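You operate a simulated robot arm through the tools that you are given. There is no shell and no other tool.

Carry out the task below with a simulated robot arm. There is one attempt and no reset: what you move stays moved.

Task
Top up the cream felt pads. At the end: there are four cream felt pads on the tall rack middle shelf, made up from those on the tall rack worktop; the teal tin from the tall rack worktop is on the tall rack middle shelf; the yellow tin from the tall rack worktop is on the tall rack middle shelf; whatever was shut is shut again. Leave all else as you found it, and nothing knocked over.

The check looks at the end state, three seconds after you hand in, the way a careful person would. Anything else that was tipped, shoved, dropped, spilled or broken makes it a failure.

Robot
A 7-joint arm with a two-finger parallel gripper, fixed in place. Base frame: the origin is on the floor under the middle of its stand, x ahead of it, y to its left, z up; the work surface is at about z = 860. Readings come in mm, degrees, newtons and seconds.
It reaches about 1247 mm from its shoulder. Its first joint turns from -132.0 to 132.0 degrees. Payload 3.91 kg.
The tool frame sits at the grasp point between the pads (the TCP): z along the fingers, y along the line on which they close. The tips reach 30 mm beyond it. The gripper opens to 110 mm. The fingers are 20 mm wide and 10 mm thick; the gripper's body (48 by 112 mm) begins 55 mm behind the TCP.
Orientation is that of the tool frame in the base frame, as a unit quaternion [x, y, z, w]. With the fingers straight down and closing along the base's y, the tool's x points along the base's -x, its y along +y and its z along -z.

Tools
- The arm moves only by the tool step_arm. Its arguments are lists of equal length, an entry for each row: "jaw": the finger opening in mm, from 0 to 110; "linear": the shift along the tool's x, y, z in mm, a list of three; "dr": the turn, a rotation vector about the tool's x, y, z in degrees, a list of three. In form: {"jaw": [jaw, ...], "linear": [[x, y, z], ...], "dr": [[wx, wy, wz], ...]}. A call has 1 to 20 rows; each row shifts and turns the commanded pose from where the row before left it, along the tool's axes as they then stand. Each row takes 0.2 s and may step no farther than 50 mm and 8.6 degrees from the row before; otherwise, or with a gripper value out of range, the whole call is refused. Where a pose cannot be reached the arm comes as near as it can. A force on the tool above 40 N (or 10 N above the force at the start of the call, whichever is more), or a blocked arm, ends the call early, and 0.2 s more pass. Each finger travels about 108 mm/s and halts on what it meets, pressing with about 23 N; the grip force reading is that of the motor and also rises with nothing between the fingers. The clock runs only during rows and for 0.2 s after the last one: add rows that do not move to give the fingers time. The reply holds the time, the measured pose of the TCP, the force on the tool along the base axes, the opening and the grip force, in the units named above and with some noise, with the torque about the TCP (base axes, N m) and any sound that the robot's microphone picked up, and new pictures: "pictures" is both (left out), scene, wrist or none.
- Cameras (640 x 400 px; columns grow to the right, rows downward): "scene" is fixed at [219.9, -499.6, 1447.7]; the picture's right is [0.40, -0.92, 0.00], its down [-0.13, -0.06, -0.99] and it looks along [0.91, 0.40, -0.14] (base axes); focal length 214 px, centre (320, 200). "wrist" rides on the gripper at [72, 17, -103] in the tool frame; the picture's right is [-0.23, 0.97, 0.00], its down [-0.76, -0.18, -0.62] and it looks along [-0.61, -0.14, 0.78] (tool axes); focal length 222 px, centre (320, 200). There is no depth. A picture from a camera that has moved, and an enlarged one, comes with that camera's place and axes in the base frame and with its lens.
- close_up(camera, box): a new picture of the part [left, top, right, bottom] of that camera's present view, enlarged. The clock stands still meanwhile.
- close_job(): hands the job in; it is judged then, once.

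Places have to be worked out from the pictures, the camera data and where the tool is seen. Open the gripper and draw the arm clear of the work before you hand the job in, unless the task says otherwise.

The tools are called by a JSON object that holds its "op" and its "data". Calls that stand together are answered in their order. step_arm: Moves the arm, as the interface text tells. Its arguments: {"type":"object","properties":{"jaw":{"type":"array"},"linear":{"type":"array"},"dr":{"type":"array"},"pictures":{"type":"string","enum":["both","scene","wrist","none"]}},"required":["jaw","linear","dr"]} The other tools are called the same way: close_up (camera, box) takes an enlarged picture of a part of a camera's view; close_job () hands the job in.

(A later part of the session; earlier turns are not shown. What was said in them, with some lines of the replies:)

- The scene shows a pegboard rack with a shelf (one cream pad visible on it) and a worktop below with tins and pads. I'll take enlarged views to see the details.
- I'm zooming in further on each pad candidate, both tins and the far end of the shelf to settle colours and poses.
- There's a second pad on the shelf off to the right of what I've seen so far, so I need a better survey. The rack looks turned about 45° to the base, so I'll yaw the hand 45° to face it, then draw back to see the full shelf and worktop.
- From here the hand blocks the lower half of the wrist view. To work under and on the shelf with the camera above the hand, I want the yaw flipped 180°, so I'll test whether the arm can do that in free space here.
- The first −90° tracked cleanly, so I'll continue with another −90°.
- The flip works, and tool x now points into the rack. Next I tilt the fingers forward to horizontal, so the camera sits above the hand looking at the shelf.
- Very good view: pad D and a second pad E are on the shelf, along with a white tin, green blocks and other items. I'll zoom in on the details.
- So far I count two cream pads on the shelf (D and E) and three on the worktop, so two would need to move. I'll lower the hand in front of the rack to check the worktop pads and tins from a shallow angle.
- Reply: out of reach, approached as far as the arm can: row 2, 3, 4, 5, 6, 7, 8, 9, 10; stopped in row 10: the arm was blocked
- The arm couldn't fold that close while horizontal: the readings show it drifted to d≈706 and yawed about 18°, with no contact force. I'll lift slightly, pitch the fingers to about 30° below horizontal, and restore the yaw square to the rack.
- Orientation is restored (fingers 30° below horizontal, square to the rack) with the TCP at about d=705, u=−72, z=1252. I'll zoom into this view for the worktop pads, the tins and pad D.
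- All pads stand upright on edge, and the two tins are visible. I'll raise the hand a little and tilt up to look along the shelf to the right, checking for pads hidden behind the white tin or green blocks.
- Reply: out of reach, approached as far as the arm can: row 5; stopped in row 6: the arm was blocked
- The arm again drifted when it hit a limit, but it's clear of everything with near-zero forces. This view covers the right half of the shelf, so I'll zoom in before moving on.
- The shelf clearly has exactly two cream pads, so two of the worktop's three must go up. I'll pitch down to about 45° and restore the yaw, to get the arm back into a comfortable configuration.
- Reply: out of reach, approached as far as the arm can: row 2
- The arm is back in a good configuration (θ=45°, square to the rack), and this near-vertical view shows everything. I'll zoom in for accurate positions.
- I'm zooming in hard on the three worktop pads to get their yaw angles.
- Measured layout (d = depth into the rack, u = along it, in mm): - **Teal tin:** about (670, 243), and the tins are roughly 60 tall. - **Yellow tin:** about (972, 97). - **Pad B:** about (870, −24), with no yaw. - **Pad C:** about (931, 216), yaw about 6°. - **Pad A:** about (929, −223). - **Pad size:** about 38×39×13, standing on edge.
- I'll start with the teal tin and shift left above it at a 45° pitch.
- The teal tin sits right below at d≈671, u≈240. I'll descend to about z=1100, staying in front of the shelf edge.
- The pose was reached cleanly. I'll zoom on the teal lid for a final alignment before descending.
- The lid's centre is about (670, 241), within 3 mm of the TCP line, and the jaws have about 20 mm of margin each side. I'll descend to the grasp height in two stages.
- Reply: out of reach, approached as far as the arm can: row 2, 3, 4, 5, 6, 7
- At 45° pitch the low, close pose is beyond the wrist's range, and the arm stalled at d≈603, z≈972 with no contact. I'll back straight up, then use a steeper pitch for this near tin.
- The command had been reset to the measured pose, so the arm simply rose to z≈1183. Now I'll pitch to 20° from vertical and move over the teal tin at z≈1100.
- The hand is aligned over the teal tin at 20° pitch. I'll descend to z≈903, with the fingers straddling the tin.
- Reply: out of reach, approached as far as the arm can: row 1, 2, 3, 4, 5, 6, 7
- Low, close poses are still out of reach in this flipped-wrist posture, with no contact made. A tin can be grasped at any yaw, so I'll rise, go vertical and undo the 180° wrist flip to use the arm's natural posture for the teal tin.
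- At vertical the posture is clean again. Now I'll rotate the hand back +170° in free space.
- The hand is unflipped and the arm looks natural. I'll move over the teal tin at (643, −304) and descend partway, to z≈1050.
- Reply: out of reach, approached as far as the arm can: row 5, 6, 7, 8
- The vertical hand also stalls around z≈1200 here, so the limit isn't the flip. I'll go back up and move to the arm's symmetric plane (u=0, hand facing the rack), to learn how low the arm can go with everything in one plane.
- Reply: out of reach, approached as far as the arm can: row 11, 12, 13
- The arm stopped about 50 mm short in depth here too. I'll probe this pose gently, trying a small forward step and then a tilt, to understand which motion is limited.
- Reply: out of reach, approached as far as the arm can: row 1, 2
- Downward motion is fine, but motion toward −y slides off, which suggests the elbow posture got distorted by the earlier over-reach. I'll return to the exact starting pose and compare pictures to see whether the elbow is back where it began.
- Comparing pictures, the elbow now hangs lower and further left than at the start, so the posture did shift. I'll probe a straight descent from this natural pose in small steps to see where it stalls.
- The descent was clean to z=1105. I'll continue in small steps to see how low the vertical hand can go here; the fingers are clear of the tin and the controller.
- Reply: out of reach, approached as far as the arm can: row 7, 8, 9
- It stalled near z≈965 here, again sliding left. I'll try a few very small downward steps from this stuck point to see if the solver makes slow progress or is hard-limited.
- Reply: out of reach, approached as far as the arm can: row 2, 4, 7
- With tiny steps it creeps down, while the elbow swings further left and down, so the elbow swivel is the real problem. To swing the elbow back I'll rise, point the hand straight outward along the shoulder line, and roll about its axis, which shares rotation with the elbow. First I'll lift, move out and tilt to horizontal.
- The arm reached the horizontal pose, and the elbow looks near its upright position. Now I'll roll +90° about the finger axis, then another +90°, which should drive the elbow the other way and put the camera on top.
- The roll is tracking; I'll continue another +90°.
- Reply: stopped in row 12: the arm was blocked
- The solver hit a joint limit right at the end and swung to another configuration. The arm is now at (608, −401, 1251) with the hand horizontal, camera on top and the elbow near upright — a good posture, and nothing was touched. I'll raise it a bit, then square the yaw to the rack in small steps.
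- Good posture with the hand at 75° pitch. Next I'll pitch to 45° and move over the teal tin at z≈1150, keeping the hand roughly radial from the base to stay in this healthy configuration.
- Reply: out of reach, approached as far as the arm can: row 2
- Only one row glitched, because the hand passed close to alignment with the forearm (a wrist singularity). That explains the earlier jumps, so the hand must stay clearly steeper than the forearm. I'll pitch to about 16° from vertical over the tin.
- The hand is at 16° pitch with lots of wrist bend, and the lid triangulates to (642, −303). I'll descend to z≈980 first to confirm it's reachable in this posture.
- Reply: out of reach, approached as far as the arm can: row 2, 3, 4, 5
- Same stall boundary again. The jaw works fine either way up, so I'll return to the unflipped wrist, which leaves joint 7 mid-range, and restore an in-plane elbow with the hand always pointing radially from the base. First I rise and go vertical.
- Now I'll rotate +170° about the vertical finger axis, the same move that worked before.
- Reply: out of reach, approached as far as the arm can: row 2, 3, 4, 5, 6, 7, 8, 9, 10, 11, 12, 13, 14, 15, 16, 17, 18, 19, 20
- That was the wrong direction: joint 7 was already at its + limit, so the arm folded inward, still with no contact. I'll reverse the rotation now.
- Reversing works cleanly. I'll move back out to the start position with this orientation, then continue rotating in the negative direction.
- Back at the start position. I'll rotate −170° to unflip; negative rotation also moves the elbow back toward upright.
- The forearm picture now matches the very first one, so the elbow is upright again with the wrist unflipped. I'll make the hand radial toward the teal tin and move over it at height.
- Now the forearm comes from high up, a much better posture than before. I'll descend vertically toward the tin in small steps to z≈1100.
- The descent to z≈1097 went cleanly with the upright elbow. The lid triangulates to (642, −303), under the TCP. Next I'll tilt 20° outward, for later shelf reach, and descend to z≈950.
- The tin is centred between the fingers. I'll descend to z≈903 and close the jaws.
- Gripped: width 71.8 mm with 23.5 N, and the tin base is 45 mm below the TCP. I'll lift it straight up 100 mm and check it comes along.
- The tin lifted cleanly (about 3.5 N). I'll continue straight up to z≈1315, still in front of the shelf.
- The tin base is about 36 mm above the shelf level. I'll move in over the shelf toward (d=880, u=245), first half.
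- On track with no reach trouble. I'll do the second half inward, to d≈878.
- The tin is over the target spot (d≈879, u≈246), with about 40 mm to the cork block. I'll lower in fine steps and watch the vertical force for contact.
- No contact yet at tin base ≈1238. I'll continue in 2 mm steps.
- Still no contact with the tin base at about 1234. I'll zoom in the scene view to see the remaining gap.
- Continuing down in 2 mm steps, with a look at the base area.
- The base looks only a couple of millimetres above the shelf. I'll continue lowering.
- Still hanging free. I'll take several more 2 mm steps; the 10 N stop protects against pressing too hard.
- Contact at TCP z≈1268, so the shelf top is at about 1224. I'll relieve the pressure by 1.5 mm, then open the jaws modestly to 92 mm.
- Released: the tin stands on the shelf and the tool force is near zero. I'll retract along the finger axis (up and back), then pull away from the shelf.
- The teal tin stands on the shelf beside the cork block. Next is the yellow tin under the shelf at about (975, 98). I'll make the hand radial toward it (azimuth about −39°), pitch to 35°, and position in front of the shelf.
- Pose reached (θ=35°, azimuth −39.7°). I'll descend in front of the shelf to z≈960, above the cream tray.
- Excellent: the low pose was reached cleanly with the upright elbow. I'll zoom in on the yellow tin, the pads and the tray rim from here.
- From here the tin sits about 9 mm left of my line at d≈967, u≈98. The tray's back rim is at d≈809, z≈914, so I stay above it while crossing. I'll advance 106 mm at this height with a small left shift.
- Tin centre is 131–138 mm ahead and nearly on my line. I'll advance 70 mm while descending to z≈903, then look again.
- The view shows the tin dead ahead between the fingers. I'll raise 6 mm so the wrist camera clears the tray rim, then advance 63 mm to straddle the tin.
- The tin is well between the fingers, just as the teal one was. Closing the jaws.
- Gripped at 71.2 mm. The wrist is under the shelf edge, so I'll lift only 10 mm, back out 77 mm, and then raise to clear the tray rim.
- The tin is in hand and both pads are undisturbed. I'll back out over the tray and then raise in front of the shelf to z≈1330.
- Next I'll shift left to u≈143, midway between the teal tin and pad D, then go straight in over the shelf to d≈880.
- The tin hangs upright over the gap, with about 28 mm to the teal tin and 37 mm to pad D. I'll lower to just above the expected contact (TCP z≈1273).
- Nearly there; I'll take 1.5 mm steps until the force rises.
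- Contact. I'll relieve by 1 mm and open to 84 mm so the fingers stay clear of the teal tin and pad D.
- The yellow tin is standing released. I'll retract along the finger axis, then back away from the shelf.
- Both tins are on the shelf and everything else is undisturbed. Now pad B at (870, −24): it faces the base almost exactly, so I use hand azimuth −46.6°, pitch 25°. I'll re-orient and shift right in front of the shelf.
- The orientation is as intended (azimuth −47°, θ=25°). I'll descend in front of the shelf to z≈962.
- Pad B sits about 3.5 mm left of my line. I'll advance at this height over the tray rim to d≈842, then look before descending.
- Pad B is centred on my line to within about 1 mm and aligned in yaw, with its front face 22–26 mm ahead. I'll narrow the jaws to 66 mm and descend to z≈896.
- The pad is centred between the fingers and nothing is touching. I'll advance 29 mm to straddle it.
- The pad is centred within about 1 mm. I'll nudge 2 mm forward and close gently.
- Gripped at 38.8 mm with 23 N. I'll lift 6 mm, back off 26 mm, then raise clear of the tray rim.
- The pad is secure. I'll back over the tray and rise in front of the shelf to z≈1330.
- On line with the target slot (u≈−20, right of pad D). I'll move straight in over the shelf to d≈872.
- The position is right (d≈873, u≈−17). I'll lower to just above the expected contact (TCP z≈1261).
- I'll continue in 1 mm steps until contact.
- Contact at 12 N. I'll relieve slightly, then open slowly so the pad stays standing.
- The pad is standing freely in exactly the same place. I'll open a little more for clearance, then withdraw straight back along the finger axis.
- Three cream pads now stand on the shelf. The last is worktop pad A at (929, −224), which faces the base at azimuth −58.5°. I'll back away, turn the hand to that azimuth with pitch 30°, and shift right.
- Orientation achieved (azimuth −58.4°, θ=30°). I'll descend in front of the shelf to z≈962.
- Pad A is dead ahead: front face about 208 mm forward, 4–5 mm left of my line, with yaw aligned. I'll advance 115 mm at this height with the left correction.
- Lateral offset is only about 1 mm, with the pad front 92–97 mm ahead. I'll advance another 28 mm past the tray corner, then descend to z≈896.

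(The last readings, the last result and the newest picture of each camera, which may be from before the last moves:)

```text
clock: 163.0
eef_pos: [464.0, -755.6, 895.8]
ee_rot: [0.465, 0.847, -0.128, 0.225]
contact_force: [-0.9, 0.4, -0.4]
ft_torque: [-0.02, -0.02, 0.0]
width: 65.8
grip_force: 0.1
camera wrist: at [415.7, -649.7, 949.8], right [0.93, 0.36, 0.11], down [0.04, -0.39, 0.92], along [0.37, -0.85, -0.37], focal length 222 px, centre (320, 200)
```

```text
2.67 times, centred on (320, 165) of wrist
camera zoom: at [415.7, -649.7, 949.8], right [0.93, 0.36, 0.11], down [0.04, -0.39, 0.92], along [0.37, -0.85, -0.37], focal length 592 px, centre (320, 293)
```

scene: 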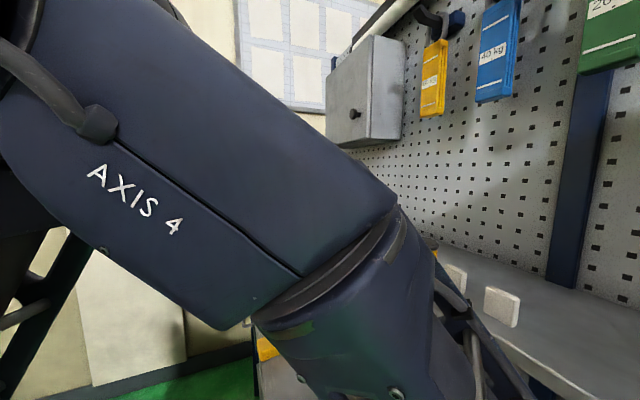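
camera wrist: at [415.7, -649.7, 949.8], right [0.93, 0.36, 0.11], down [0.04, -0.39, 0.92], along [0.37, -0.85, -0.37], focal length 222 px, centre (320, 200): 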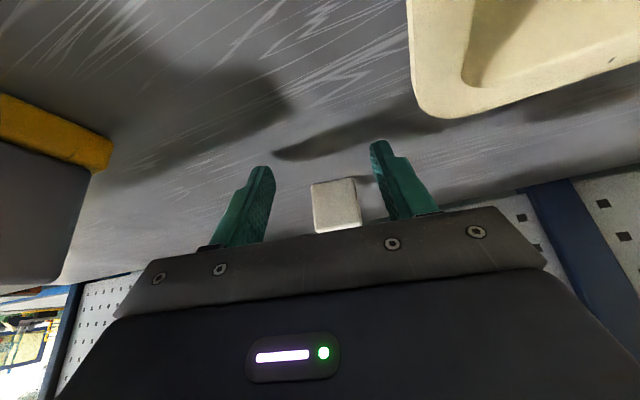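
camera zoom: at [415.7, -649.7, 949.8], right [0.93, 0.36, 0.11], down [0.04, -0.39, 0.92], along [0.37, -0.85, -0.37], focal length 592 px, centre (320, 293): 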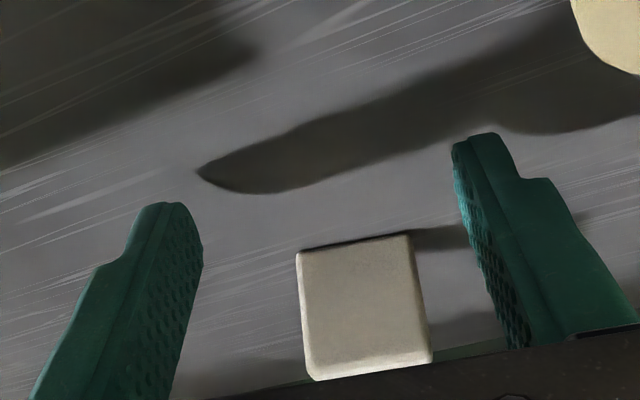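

Centred laterally to within 1 mm. I'll advance 68 mm to bring the pads of the fingers alongside.

{"op": "step_arm", "data": {"jaw": [66, 66, 66, 66], "linear": [[-19.6, 0, 11.3], [-19.6, 0, 11.3], [-19.6, 0, 11.3], [0, 0, 0]], "dr": [[0, 0, 0], [0, 0, 0], [0, 0, 0], [0, 0, 0]], "pictures": "both"}}

{"op": "close_up", "data": {"camera": "wrist", "box": [200, 80, 440, 230]}}

```text
clock: 164.0
eef_pos: [500.2, -810.6, 897.8]
ee_rot: [0.465, 0.847, -0.128, 0.224]
contact_force: [-0.1, -0.3, -0.2]
ft_torque: [-0.03, 0.03, 0.0]
width: 66.1
grip_force: 0.1
camera wrist: at [452.6, -705.5, 950.8], right [0.93, 0.36, 0.11], down [0.04, -0.39, 0.92], along [0.37, -0.85, -0.37], focal length 222 px, centre (320, 200)
```

scene: 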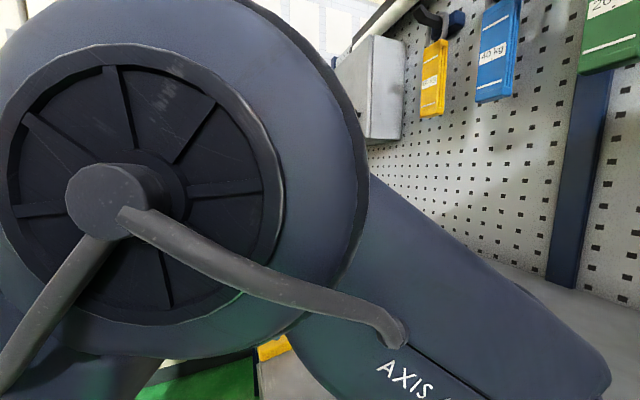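
wrist: 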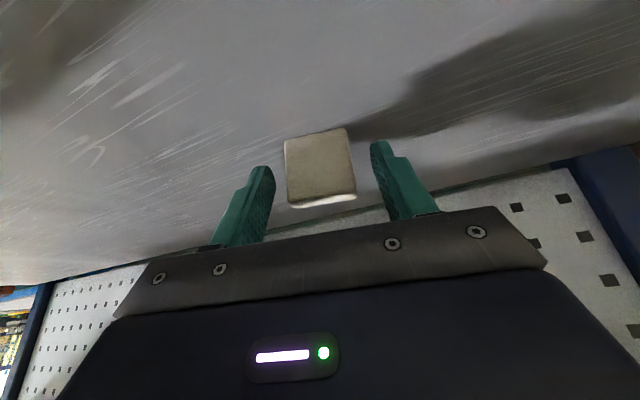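

```text
2.67 times, centred on (320, 155) of wrist
camera zoom: at [452.6, -705.5, 950.8], right [0.93, 0.36, 0.11], down [0.04, -0.39, 0.92], along [0.37, -0.85, -0.37], focal length 592 px, centre (320, 320)
```

zoom: 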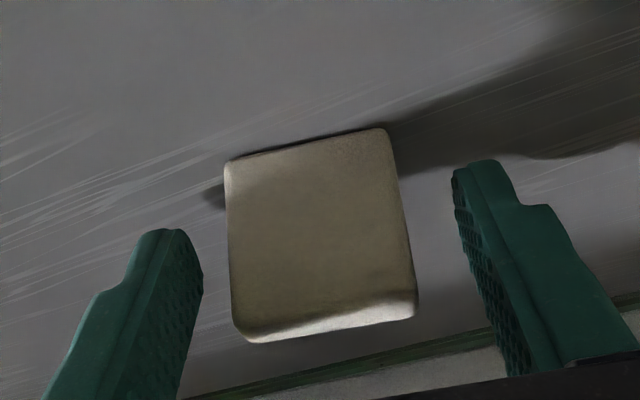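

The front face is right at the TCP, so I'll nudge 4 mm forward and 1 mm right, then close gently.

{"op": "step_arm", "data": {"jaw": [66, 58, 52, 47, 43, 40, 37, 34, 30, 25, 25], "linear": [[-3.5, -1, 2], [0, 0, 0], [0, 0, 0], [0, 0, 0], [0, 0, 0], [0, 0, 0], [0, 0, 0], [0, 0, 0], [0, 0, 0], [0, 0, 0], [0, 0, 0]], "dr": [[0, 0, 0], [0, 0, 0], [0, 0, 0], [0, 0, 0], [0, 0, 0], [0, 0, 0], [0, 0, 0], [0, 0, 0], [0, 0, 0], [0, 0, 0], [0, 0, 0]], "pictures": "wrist"}}

{"op": "close_up", "data": {"camera": "wrist", "box": [200, 80, 440, 230]}}

```text
clock: 166.4
eef_pos: [501.5, -815.2, 897.8]
ee_rot: [0.465, 0.847, -0.129, 0.225]
contact_force: [0.3, 0.6, 0.8]
ft_torque: [0.01, -0.02, -0.01]
width: 38.8
grip_force: 22.9
camera wrist: at [453.8, -709.6, 951.1], right [0.93, 0.36, 0.11], down [0.04, -0.39, 0.92], along [0.37, -0.85, -0.37], focal length 222 px, centre (320, 200)
```

wrist: 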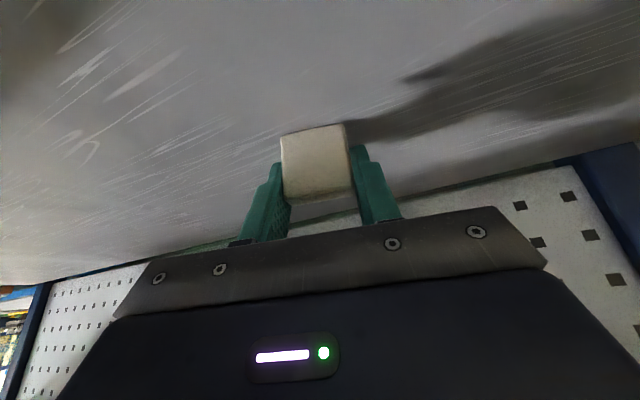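

```text
2.67 times, centred on (320, 155) of wrist
camera zoom: at [453.8, -709.6, 951.1], right [0.93, 0.36, 0.11], down [0.04, -0.39, 0.92], along [0.37, -0.85, -0.37], focal length 592 px, centre (320, 320)
```

zoom: 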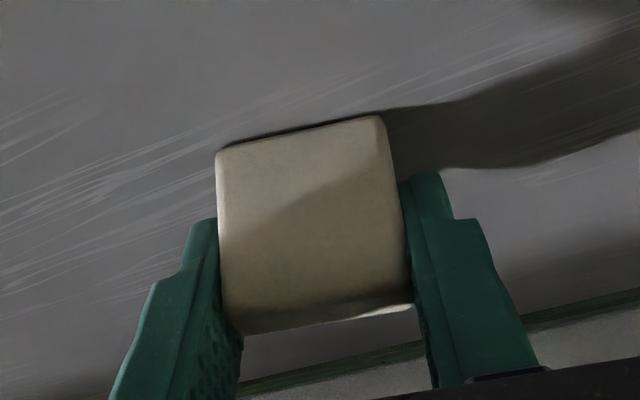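

Gripped at 38.8 mm. I'll lift 6 mm, back out 70 mm, then raise above the tray rim.

{"op": "step_arm", "data": {"jaw": [25, 25, 25, 25, 25, 25, 25, 25, 25], "linear": [[-1.5, 0, -2.6], [-1.5, 0, -2.6], [20.2, 0, -11.7], [20.2, 0, -11.7], [20.2, 0, -11.7], [-11, 0, -19.1], [-11, 0, -19.1], [-11, 0, -19.1], [0, 0, 0]], "dr": [[0, 0, 0], [0, 0, 0], [0, 0, 0], [0, 0, 0], [0, 0, 0], [0, 0, 0], [0, 0, 0], [0, 0, 0], [0, 0, 0]], "pictures": "wrist"}}

```text
clock: 168.4
eef_pos: [464.7, -756.9, 970.6]
ee_rot: [0.465, 0.847, -0.127, 0.225]
contact_force: [-0.2, 0.0, -0.6]
ft_torque: [-0.03, -0.02, -0.02]
width: 38.5
grip_force: 22.5
camera wrist: at [417.4, -651.6, 1023.3], right [0.93, 0.36, 0.11], down [0.04, -0.39, 0.92], along [0.37, -0.85, -0.37], focal length 222 px, centre (320, 200)
```

wrist: 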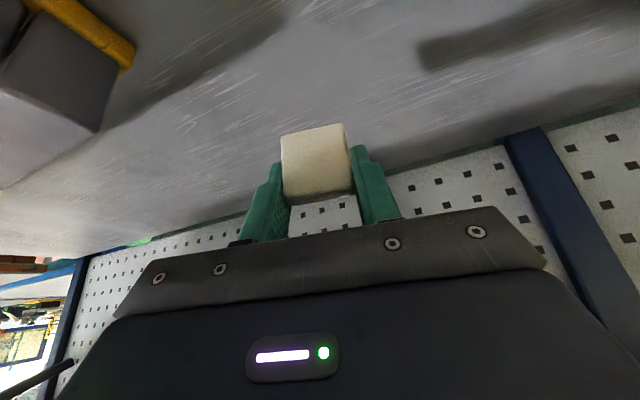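

Pad A is in hand. I'll back out and rise in front of the shelf.

{"op": "step_arm", "data": {"jaw": [25, 25, 25, 25, 25], "linear": [[29.2, 0, -16.9], [29.2, 0, -16.9], [29.2, 0, -16.9], [29.2, 0, -16.9], [0, 0, 0]], "dr": [[0, 0, 0], [0, 0, 0], [0, 0, 0], [0, 0, 0], [0, 0, 0]], "pictures": "none"}}

{"op": "step_arm", "data": {"jaw": [25, 25, 25, 25, 25, 25, 25, 25, 25, 25, 25, 25], "linear": [[-16.5, 0, -28.5], [-16.5, 0, -28.5], [-16.5, 0, -28.5], [-16.5, 0, -28.5], [-16.5, 0, -28.5], [-16.5, 0, -28.5], [-16.5, 0, -28.5], [-16.5, 0, -28.5], [-16.5, 0, -28.5], [-16.5, 0, -28.5], [-16.5, 0, -28.5], [0, 0, 0]], "dr": [[0, 0, 0], [0, 0, 0], [0, 0, 0], [0, 0, 0], [0, 0, 0], [0, 0, 0], [0, 0, 0], [0, 0, 0], [0, 0, 0], [0, 0, 0], [0, 0, 0], [0, 0, 0]], "pictures": "both"}}

```text
clock: 169.6
eef_pos: [389.0, -643.4, 969.9]
ee_rot: [0.465, 0.847, -0.128, 0.224]
contact_force: [0.4, 0.7, 0.4]
ft_torque: [-0.01, 0.03, 0.0]
width: 38.6
grip_force: 23.2
```

```text
clock: 172.2
eef_pos: [394.4, -639.6, 1333.2]
ee_rot: [0.466, 0.847, -0.128, 0.224]
contact_force: [-0.8, -0.3, 1.1]
ft_torque: [0.01, 0.05, -0.02]
width: 38.7
grip_force: 22.8
camera wrist: at [347.3, -534.1, 1385.9], right [0.93, 0.36, 0.11], down [0.04, -0.39, 0.92], along [0.37, -0.85, -0.37], focal length 222 px, centre (320, 200)
```

scene: 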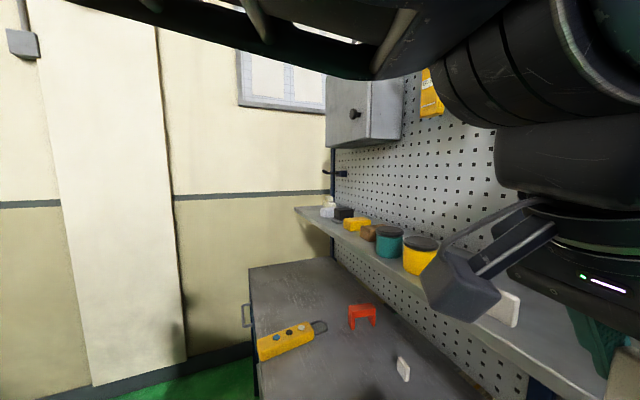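
wrist: 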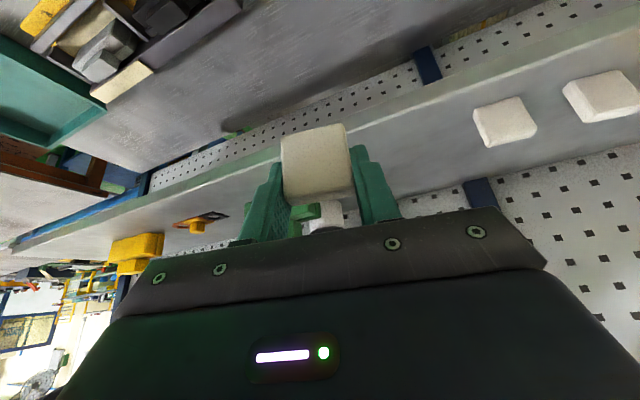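

Next I'll shift left to line up with the slot at u≈−95, between the newly placed pad and pad E, then move in over the shelf.

{"op": "step_arm", "data": {"jaw": [25, 25, 25, 25, 25, 25, 25, 25], "linear": [[0, 36.3, 0], [0, 36.3, 0], [0, 36.3, 0], [-25.8, 0, 14.9], [-25.8, 0, 14.9], [-25.8, 0, 14.9], [-25.8, 0, 14.9], [0, 0, 0]], "dr": [[0, 0, 0], [0, 0, 0], [0, 0, 0], [0, 0, 0], [0, 0, 0], [0, 0, 0], [0, 0, 0], [0, 0, 0]], "pictures": "both"}}

{"op": "close_up", "data": {"camera": "wrist", "box": [160, 60, 520, 260]}}

```text
clock: 174.0
eef_pos: [551.8, -683.5, 1329.5]
ee_rot: [0.465, 0.847, -0.129, 0.225]
contact_force: [-1.0, -0.2, -0.1]
ft_torque: [0.0, 0.02, 0.01]
width: 38.8
grip_force: 22.9
camera wrist: at [503.7, -578.3, 1383.1], right [0.93, 0.36, 0.11], down [0.04, -0.39, 0.92], along [0.37, -0.85, -0.37], focal length 222 px, centre (320, 200)
```

scene: 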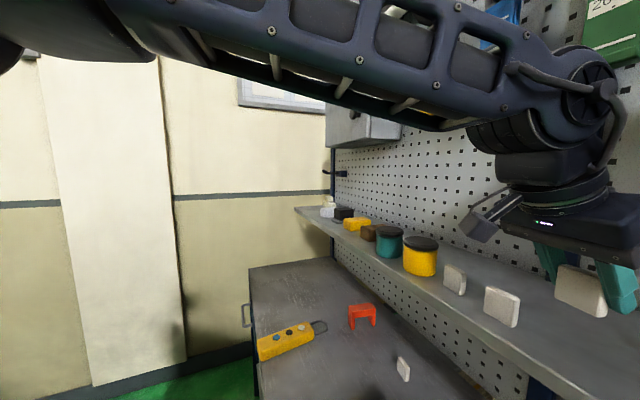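
wrist: 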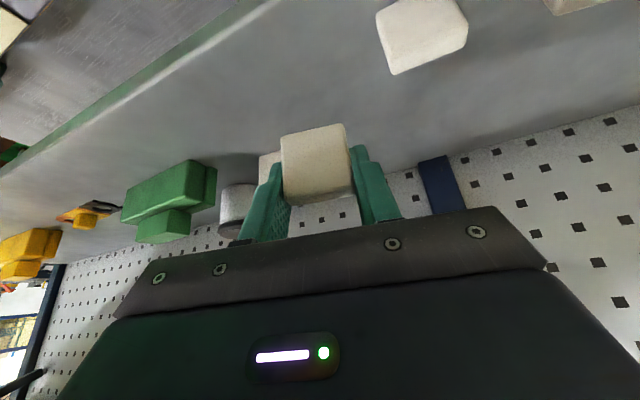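

```text
1.78 times, centred on (340, 160) of wrist
camera zoom: at [503.7, -578.3, 1383.1], right [0.93, 0.36, 0.11], down [0.04, -0.39, 0.92], along [0.37, -0.85, -0.37], focal length 395 px, centre (284, 271)
```

zoom: 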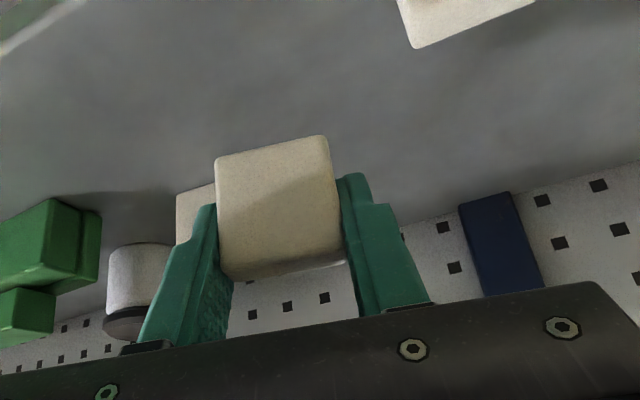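

The pad is over its slot (d≈873, u≈−93), clear of its neighbours on both sides. I'll lower to just above contact.

{"op": "step_arm", "data": {"jaw": [25, 25, 25, 25, 25, 25], "linear": [[7.75, 0, 13.4], [7.75, 0, 13.4], [7.75, 0, 13.4], [7.75, 0, 13.4], [0.5, 0, 0.9], [0, 0, 0]], "dr": [[0, 0, 0], [0, 0, 0], [0, 0, 0], [0, 0, 0], [0, 0, 0], [0, 0, 0]], "pictures": "none"}}

{"op": "step_arm", "data": {"jaw": [25, 25, 25], "linear": [[0.75, 0, 1.3], [0, 0, 0], [0, 0, 0]], "dr": [[0, 0, 0], [0, 0, 0], [0, 0, 0]], "pictures": "none"}}

```text
clock: 175.4
eef_pos: [550.1, -683.3, 1268.0]
ee_rot: [0.465, 0.847, -0.128, 0.224]
contact_force: [0.2, -0.7, -0.5]
ft_torque: [0.0, 0.01, -0.02]
width: 38.9
grip_force: 23.7
```

```text
clock: 176.2
eef_pos: [549.8, -684.2, 1265.9]
ee_rot: [0.465, 0.847, -0.127, 0.224]
contact_force: [-0.7, 0.0, 0.5]
ft_torque: [0.03, 0.02, 0.03]
width: 38.7
grip_force: 22.8
```

Down in 1 mm steps until contact.

{"op": "step_arm", "data": {"jaw": [25, 25, 25], "linear": [[0.75, 0, 1.3], [0, 0, 0], [0, 0, 0]], "dr": [[0, 0, 0], [0, 0, 0], [0, 0, 0]], "pictures": "none"}}

{"op": "step_arm", "data": {"jaw": [25, 25, 25], "linear": [[0.5, 0, 0.87], [0, 0, 0], [0, 0, 0]], "dr": [[0, 0, 0], [0, 0, 0], [0, 0, 0]], "pictures": "none"}}

```text
clock: 177.0
eef_pos: [549.8, -685.9, 1263.4]
ee_rot: [0.465, 0.847, -0.128, 0.224]
contact_force: [-0.4, -0.4, 0.2]
ft_torque: [0.03, 0.02, 0.01]
width: 38.8
grip_force: 23.0
```

```text
clock: 177.8
eef_pos: [548.4, -683.5, 1263.1]
ee_rot: [0.465, 0.847, -0.128, 0.225]
contact_force: [0.4, -0.2, -0.1]
ft_torque: [-0.02, -0.03, -0.03]
width: 38.7
grip_force: 22.8
```

No contact yet; I'll continue in 1 mm steps.

{"op": "step_arm", "data": {"jaw": [25, 25, 25], "linear": [[0.5, 0, 0.87], [0, 0, 0], [0, 0, 0]], "dr": [[0, 0, 0], [0, 0, 0], [0, 0, 0]], "pictures": "none"}}

{"op": "step_arm", "data": {"jaw": [25, 25, 25], "linear": [[0.4, 0, 0.69], [0, 0, 0], [0, 0, 0]], "dr": [[0, 0, 0], [0, 0, 0], [0, 0, 0]], "pictures": "none"}}

```text
clock: 178.6
eef_pos: [550.1, -684.5, 1263.4]
ee_rot: [0.466, 0.846, -0.128, 0.225]
contact_force: [-0.3, -0.2, 3.9]
ft_torque: [0.01, -0.01, -0.02]
width: 38.6
grip_force: 22.3
```

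```text
clock: 179.4
eef_pos: [551.1, -682.8, 1261.2]
ee_rot: [0.465, 0.847, -0.127, 0.225]
contact_force: [-0.5, -0.7, 10.5]
ft_torque: [0.03, -0.08, 0.02]
width: 38.6
grip_force: 23.1
```

Contact at about 10 N. I'll relieve slightly and open slowly.

{"op": "step_arm", "data": {"jaw": [25, 25], "linear": [[-0.25, 0, -0.43], [0, 0, 0]], "dr": [[0, 0, 0], [0, 0, 0]], "pictures": "none"}}

{"op": "step_arm", "data": {"jaw": [38, 40, 42, 44, 47, 50, 54, 58, 58], "linear": [[0, 0, 0], [0, 0, 0], [0, 0, 0], [0, 0, 0], [0, 0, 0], [0, 0, 0], [0, 0, 0], [0, 0, 0], [0, 0, 0]], "dr": [[0, 0, 0], [0, 0, 0], [0, 0, 0], [0, 0, 0], [0, 0, 0], [0, 0, 0], [0, 0, 0], [0, 0, 0], [0, 0, 0]], "pictures": "both"}}

{"op": "close_up", "data": {"camera": "wrist", "box": [200, 80, 440, 230]}}

```text
clock: 180.0
eef_pos: [550.3, -684.8, 1262.4]
ee_rot: [0.465, 0.846, -0.128, 0.225]
contact_force: [-0.4, -1.0, 10.0]
ft_torque: [-0.01, -0.08, 0.01]
width: 38.8
grip_force: 23.1
```

```text
clock: 182.0
eef_pos: [550.1, -684.1, 1262.2]
ee_rot: [0.465, 0.847, -0.127, 0.225]
contact_force: [-0.2, -0.4, 0.4]
ft_torque: [-0.02, -0.04, 0.01]
width: 57.9
grip_force: 0.0
camera wrist: at [503.0, -578.3, 1315.5], right [0.93, 0.36, 0.11], down [0.04, -0.39, 0.92], along [0.37, -0.85, -0.37], focal length 222 px, centre (320, 200)
```

scene: 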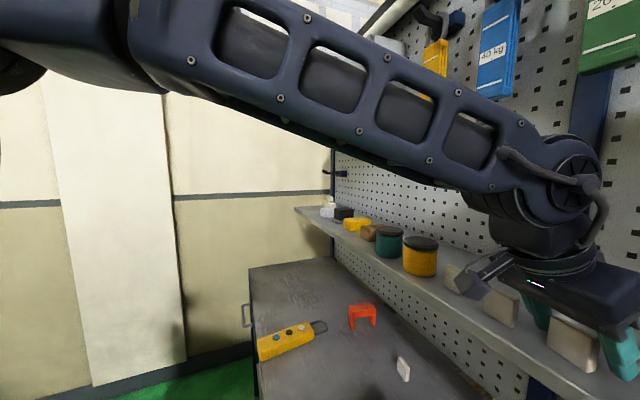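
wrist: 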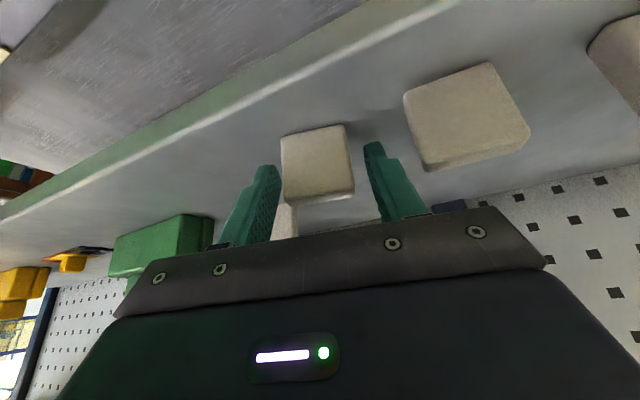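

```text
2.67 times, centred on (320, 155) of wrist
camera zoom: at [503.0, -578.3, 1315.5], right [0.93, 0.36, 0.11], down [0.04, -0.39, 0.92], along [0.37, -0.85, -0.37], focal length 592 px, centre (320, 320)
```

zoom: 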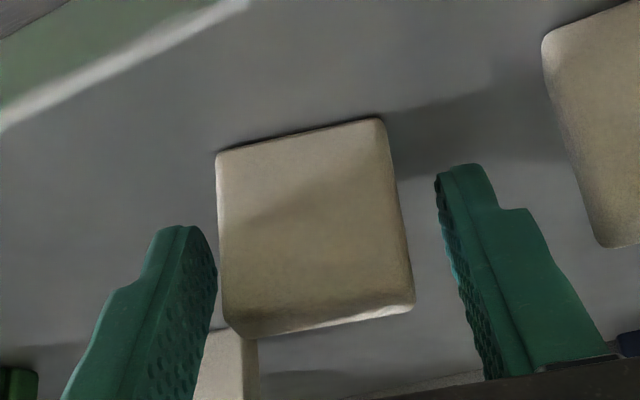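

The pad stands freely in place. I'll withdraw along the finger axis, then back away from the shelf.

{"op": "step_arm", "data": {"jaw": [58, 58, 58, 58, 58, 58, 58, 58, 58], "linear": [[0, 0, -10], [0, 0, -20], [0, 0, -30], [0, 0, -35], [30, 0, -17], [30, 0, -17], [30, 0, -17], [30, 0, -17], [0, 0, 0]], "dr": [[0, 0, 0], [0, 0, 0], [0, 0, 0], [0, 0, 0], [0, 0, 0], [0, 0, 0], [0, 0, 0], [0, 0, 0], [0, 0, 0]], "pictures": "both"}}

{"op": "close_up", "data": {"camera": "wrist", "box": [160, 20, 640, 240]}}

```text
clock: 184.0
eef_pos: [451.5, -527.6, 1345.1]
ee_rot: [0.465, 0.847, -0.127, 0.224]
contact_force: [0.8, -0.1, 0.0]
ft_torque: [0.01, 0.01, -0.03]
width: 57.9
grip_force: 0.1
camera wrist: at [404.4, -420.6, 1399.0], right [0.93, 0.36, 0.11], down [0.04, -0.39, 0.92], along [0.37, -0.85, -0.37], focal length 222 px, centre (320, 200)
```

scene: 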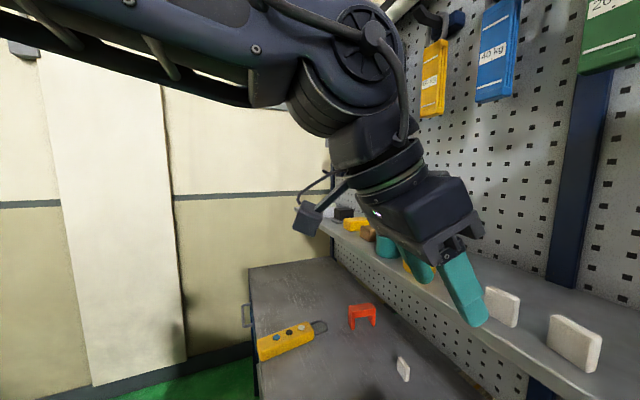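
wrist: 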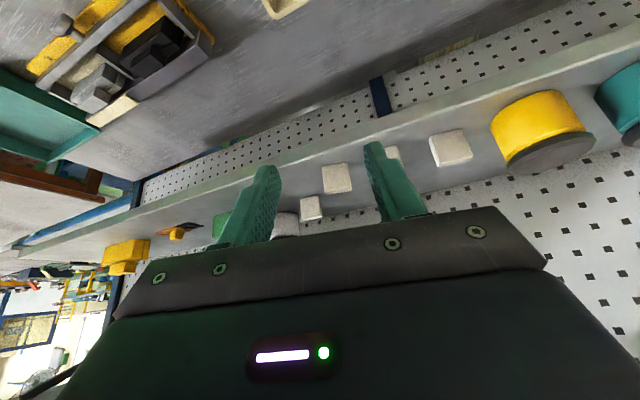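

```text
1.33 times, centred on (400, 130) of wrist
camera zoom: at [404.4, -420.6, 1399.0], right [0.93, 0.36, 0.11], down [0.04, -0.39, 0.92], along [0.37, -0.85, -0.37], focal length 296 px, centre (213, 293)
```

zoom: 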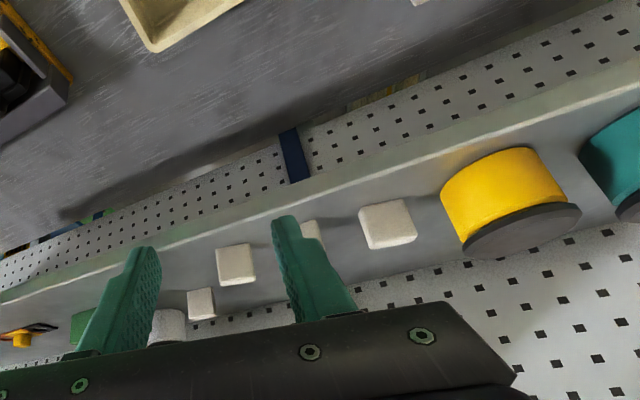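

All four pads stand on the shelf. I'll open the gripper fully and draw the arm back to its starting area for a clear check.

{"op": "step_arm", "data": {"jaw": [58, 70, 90, 110, 110, 110, 110, 110, 110, 110, 110], "linear": [[19.8, 28.4, -20.5], [19.8, 28.4, -20.5], [19.8, 28.4, -20.5], [19.8, 28.4, -20.5], [19.8, 28.4, -20.5], [19.8, 28.4, -20.5], [19.8, 28.4, -20.5], [0, 0, 0], [0, 0, 0], [0, 0, 0], [0, 0, 0]], "dr": [[0, 0, 0], [0, 0, 0], [0, 0, 0], [0, 0, 0], [0, 0, 0], [0, 0, 0], [0, 0, 0], [0, 7.5, 0], [0, 7.5, 0], [0, 7.5, 0], [0, 7.5, 0]], "pictures": "both"}}

{"op": "close_up", "data": {"camera": "scene", "box": [300, 180, 640, 400]}}

{"op": "close_up", "data": {"camera": "wrist", "box": [0, 0, 640, 240]}}

```text
clock: 186.4
eef_pos: [516.8, -257.8, 1398.3]
ee_rot: [0.481, 0.876, -0.002, -0.002]
contact_force: [-1.6, 0.1, -0.5]
ft_torque: [0.02, -0.04, -0.03]
width: 110.1
grip_force: 0.1
camera wrist: at [491.9, -187.7, 1501.6], right [0.94, 0.33, -0.01], down [0.26, -0.74, 0.62], along [0.2, -0.59, -0.78], focal length 222 px, centre (320, 200)
```

scene: 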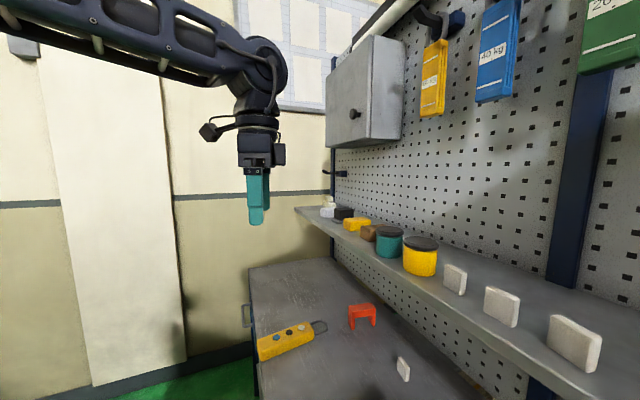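
wrist: 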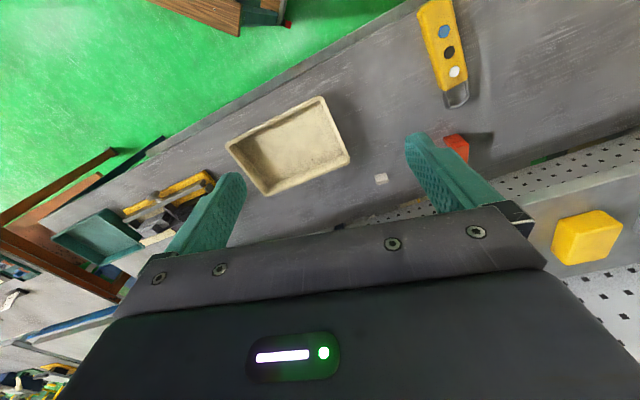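

```text
1.82 times, centred on (470, 290) of scene
camera zoom: at [219.9, -499.6, 1447.7], right [0.4, -0.92, 0.0], down [-0.13, -0.06, -0.99], along [0.91, 0.4, -0.14], focal length 390 px, centre (47, 36)
```

zoom: 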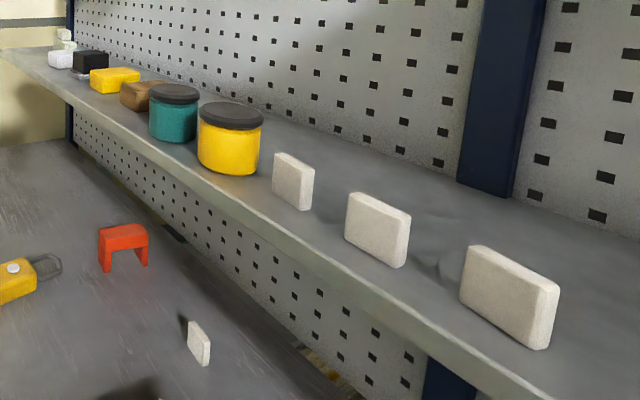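

```text
1.00 times, centred on (320, 120) of wrist (not enlarged: the box is as wide or as high as the picture)
camera zoom: at [491.9, -187.7, 1501.6], right [0.94, 0.33, -0.01], down [0.26, -0.74, 0.62], along [0.2, -0.59, -0.78], focal length 222 px, centre (320, 280)
```

zoom: 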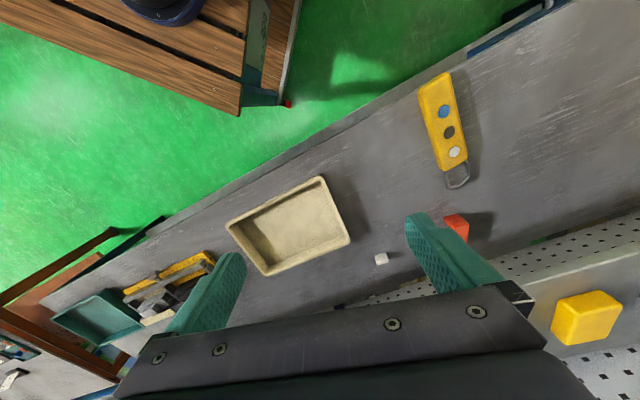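

The final check shows everything in order:
- **Shelf:** both tins stand on it alongside four cream pads — three in this view, with the fourth (E) seen standing in the previous picture.
- **Worktop:** the third pad, tray, controller and clamp are where they were.
- **Cabinet:** shut, as it was.
- **Arm:** clear of the work with the gripper open.

I'm handing in the job.

{"op": "close_job", "data": {}}

```text
The job is handed in.
```

The shelf top-up is finished and handed in; I don't have the check's verdict.

- **Cream felt pads:** four now stand on the middle shelf. Two were already there and I moved two up from the worktop. The worktop's third pad stays where it was.
- **Tins:** the teal and yellow tins both stand on the middle shelf, to the left of the pads.
- **Everything else:** nothing was knocked over. The tray, controller and clamp looked unmoved in the final pictures, and the wall cabinet was never opened. One of the original shelf pads was outside the very last picture, but it was standing in the one before it.

Before the first pick, the arm hit its joint limits several times and swung to poses I hadn't asked for. The readings and pictures showed no contact with anything during those swings.
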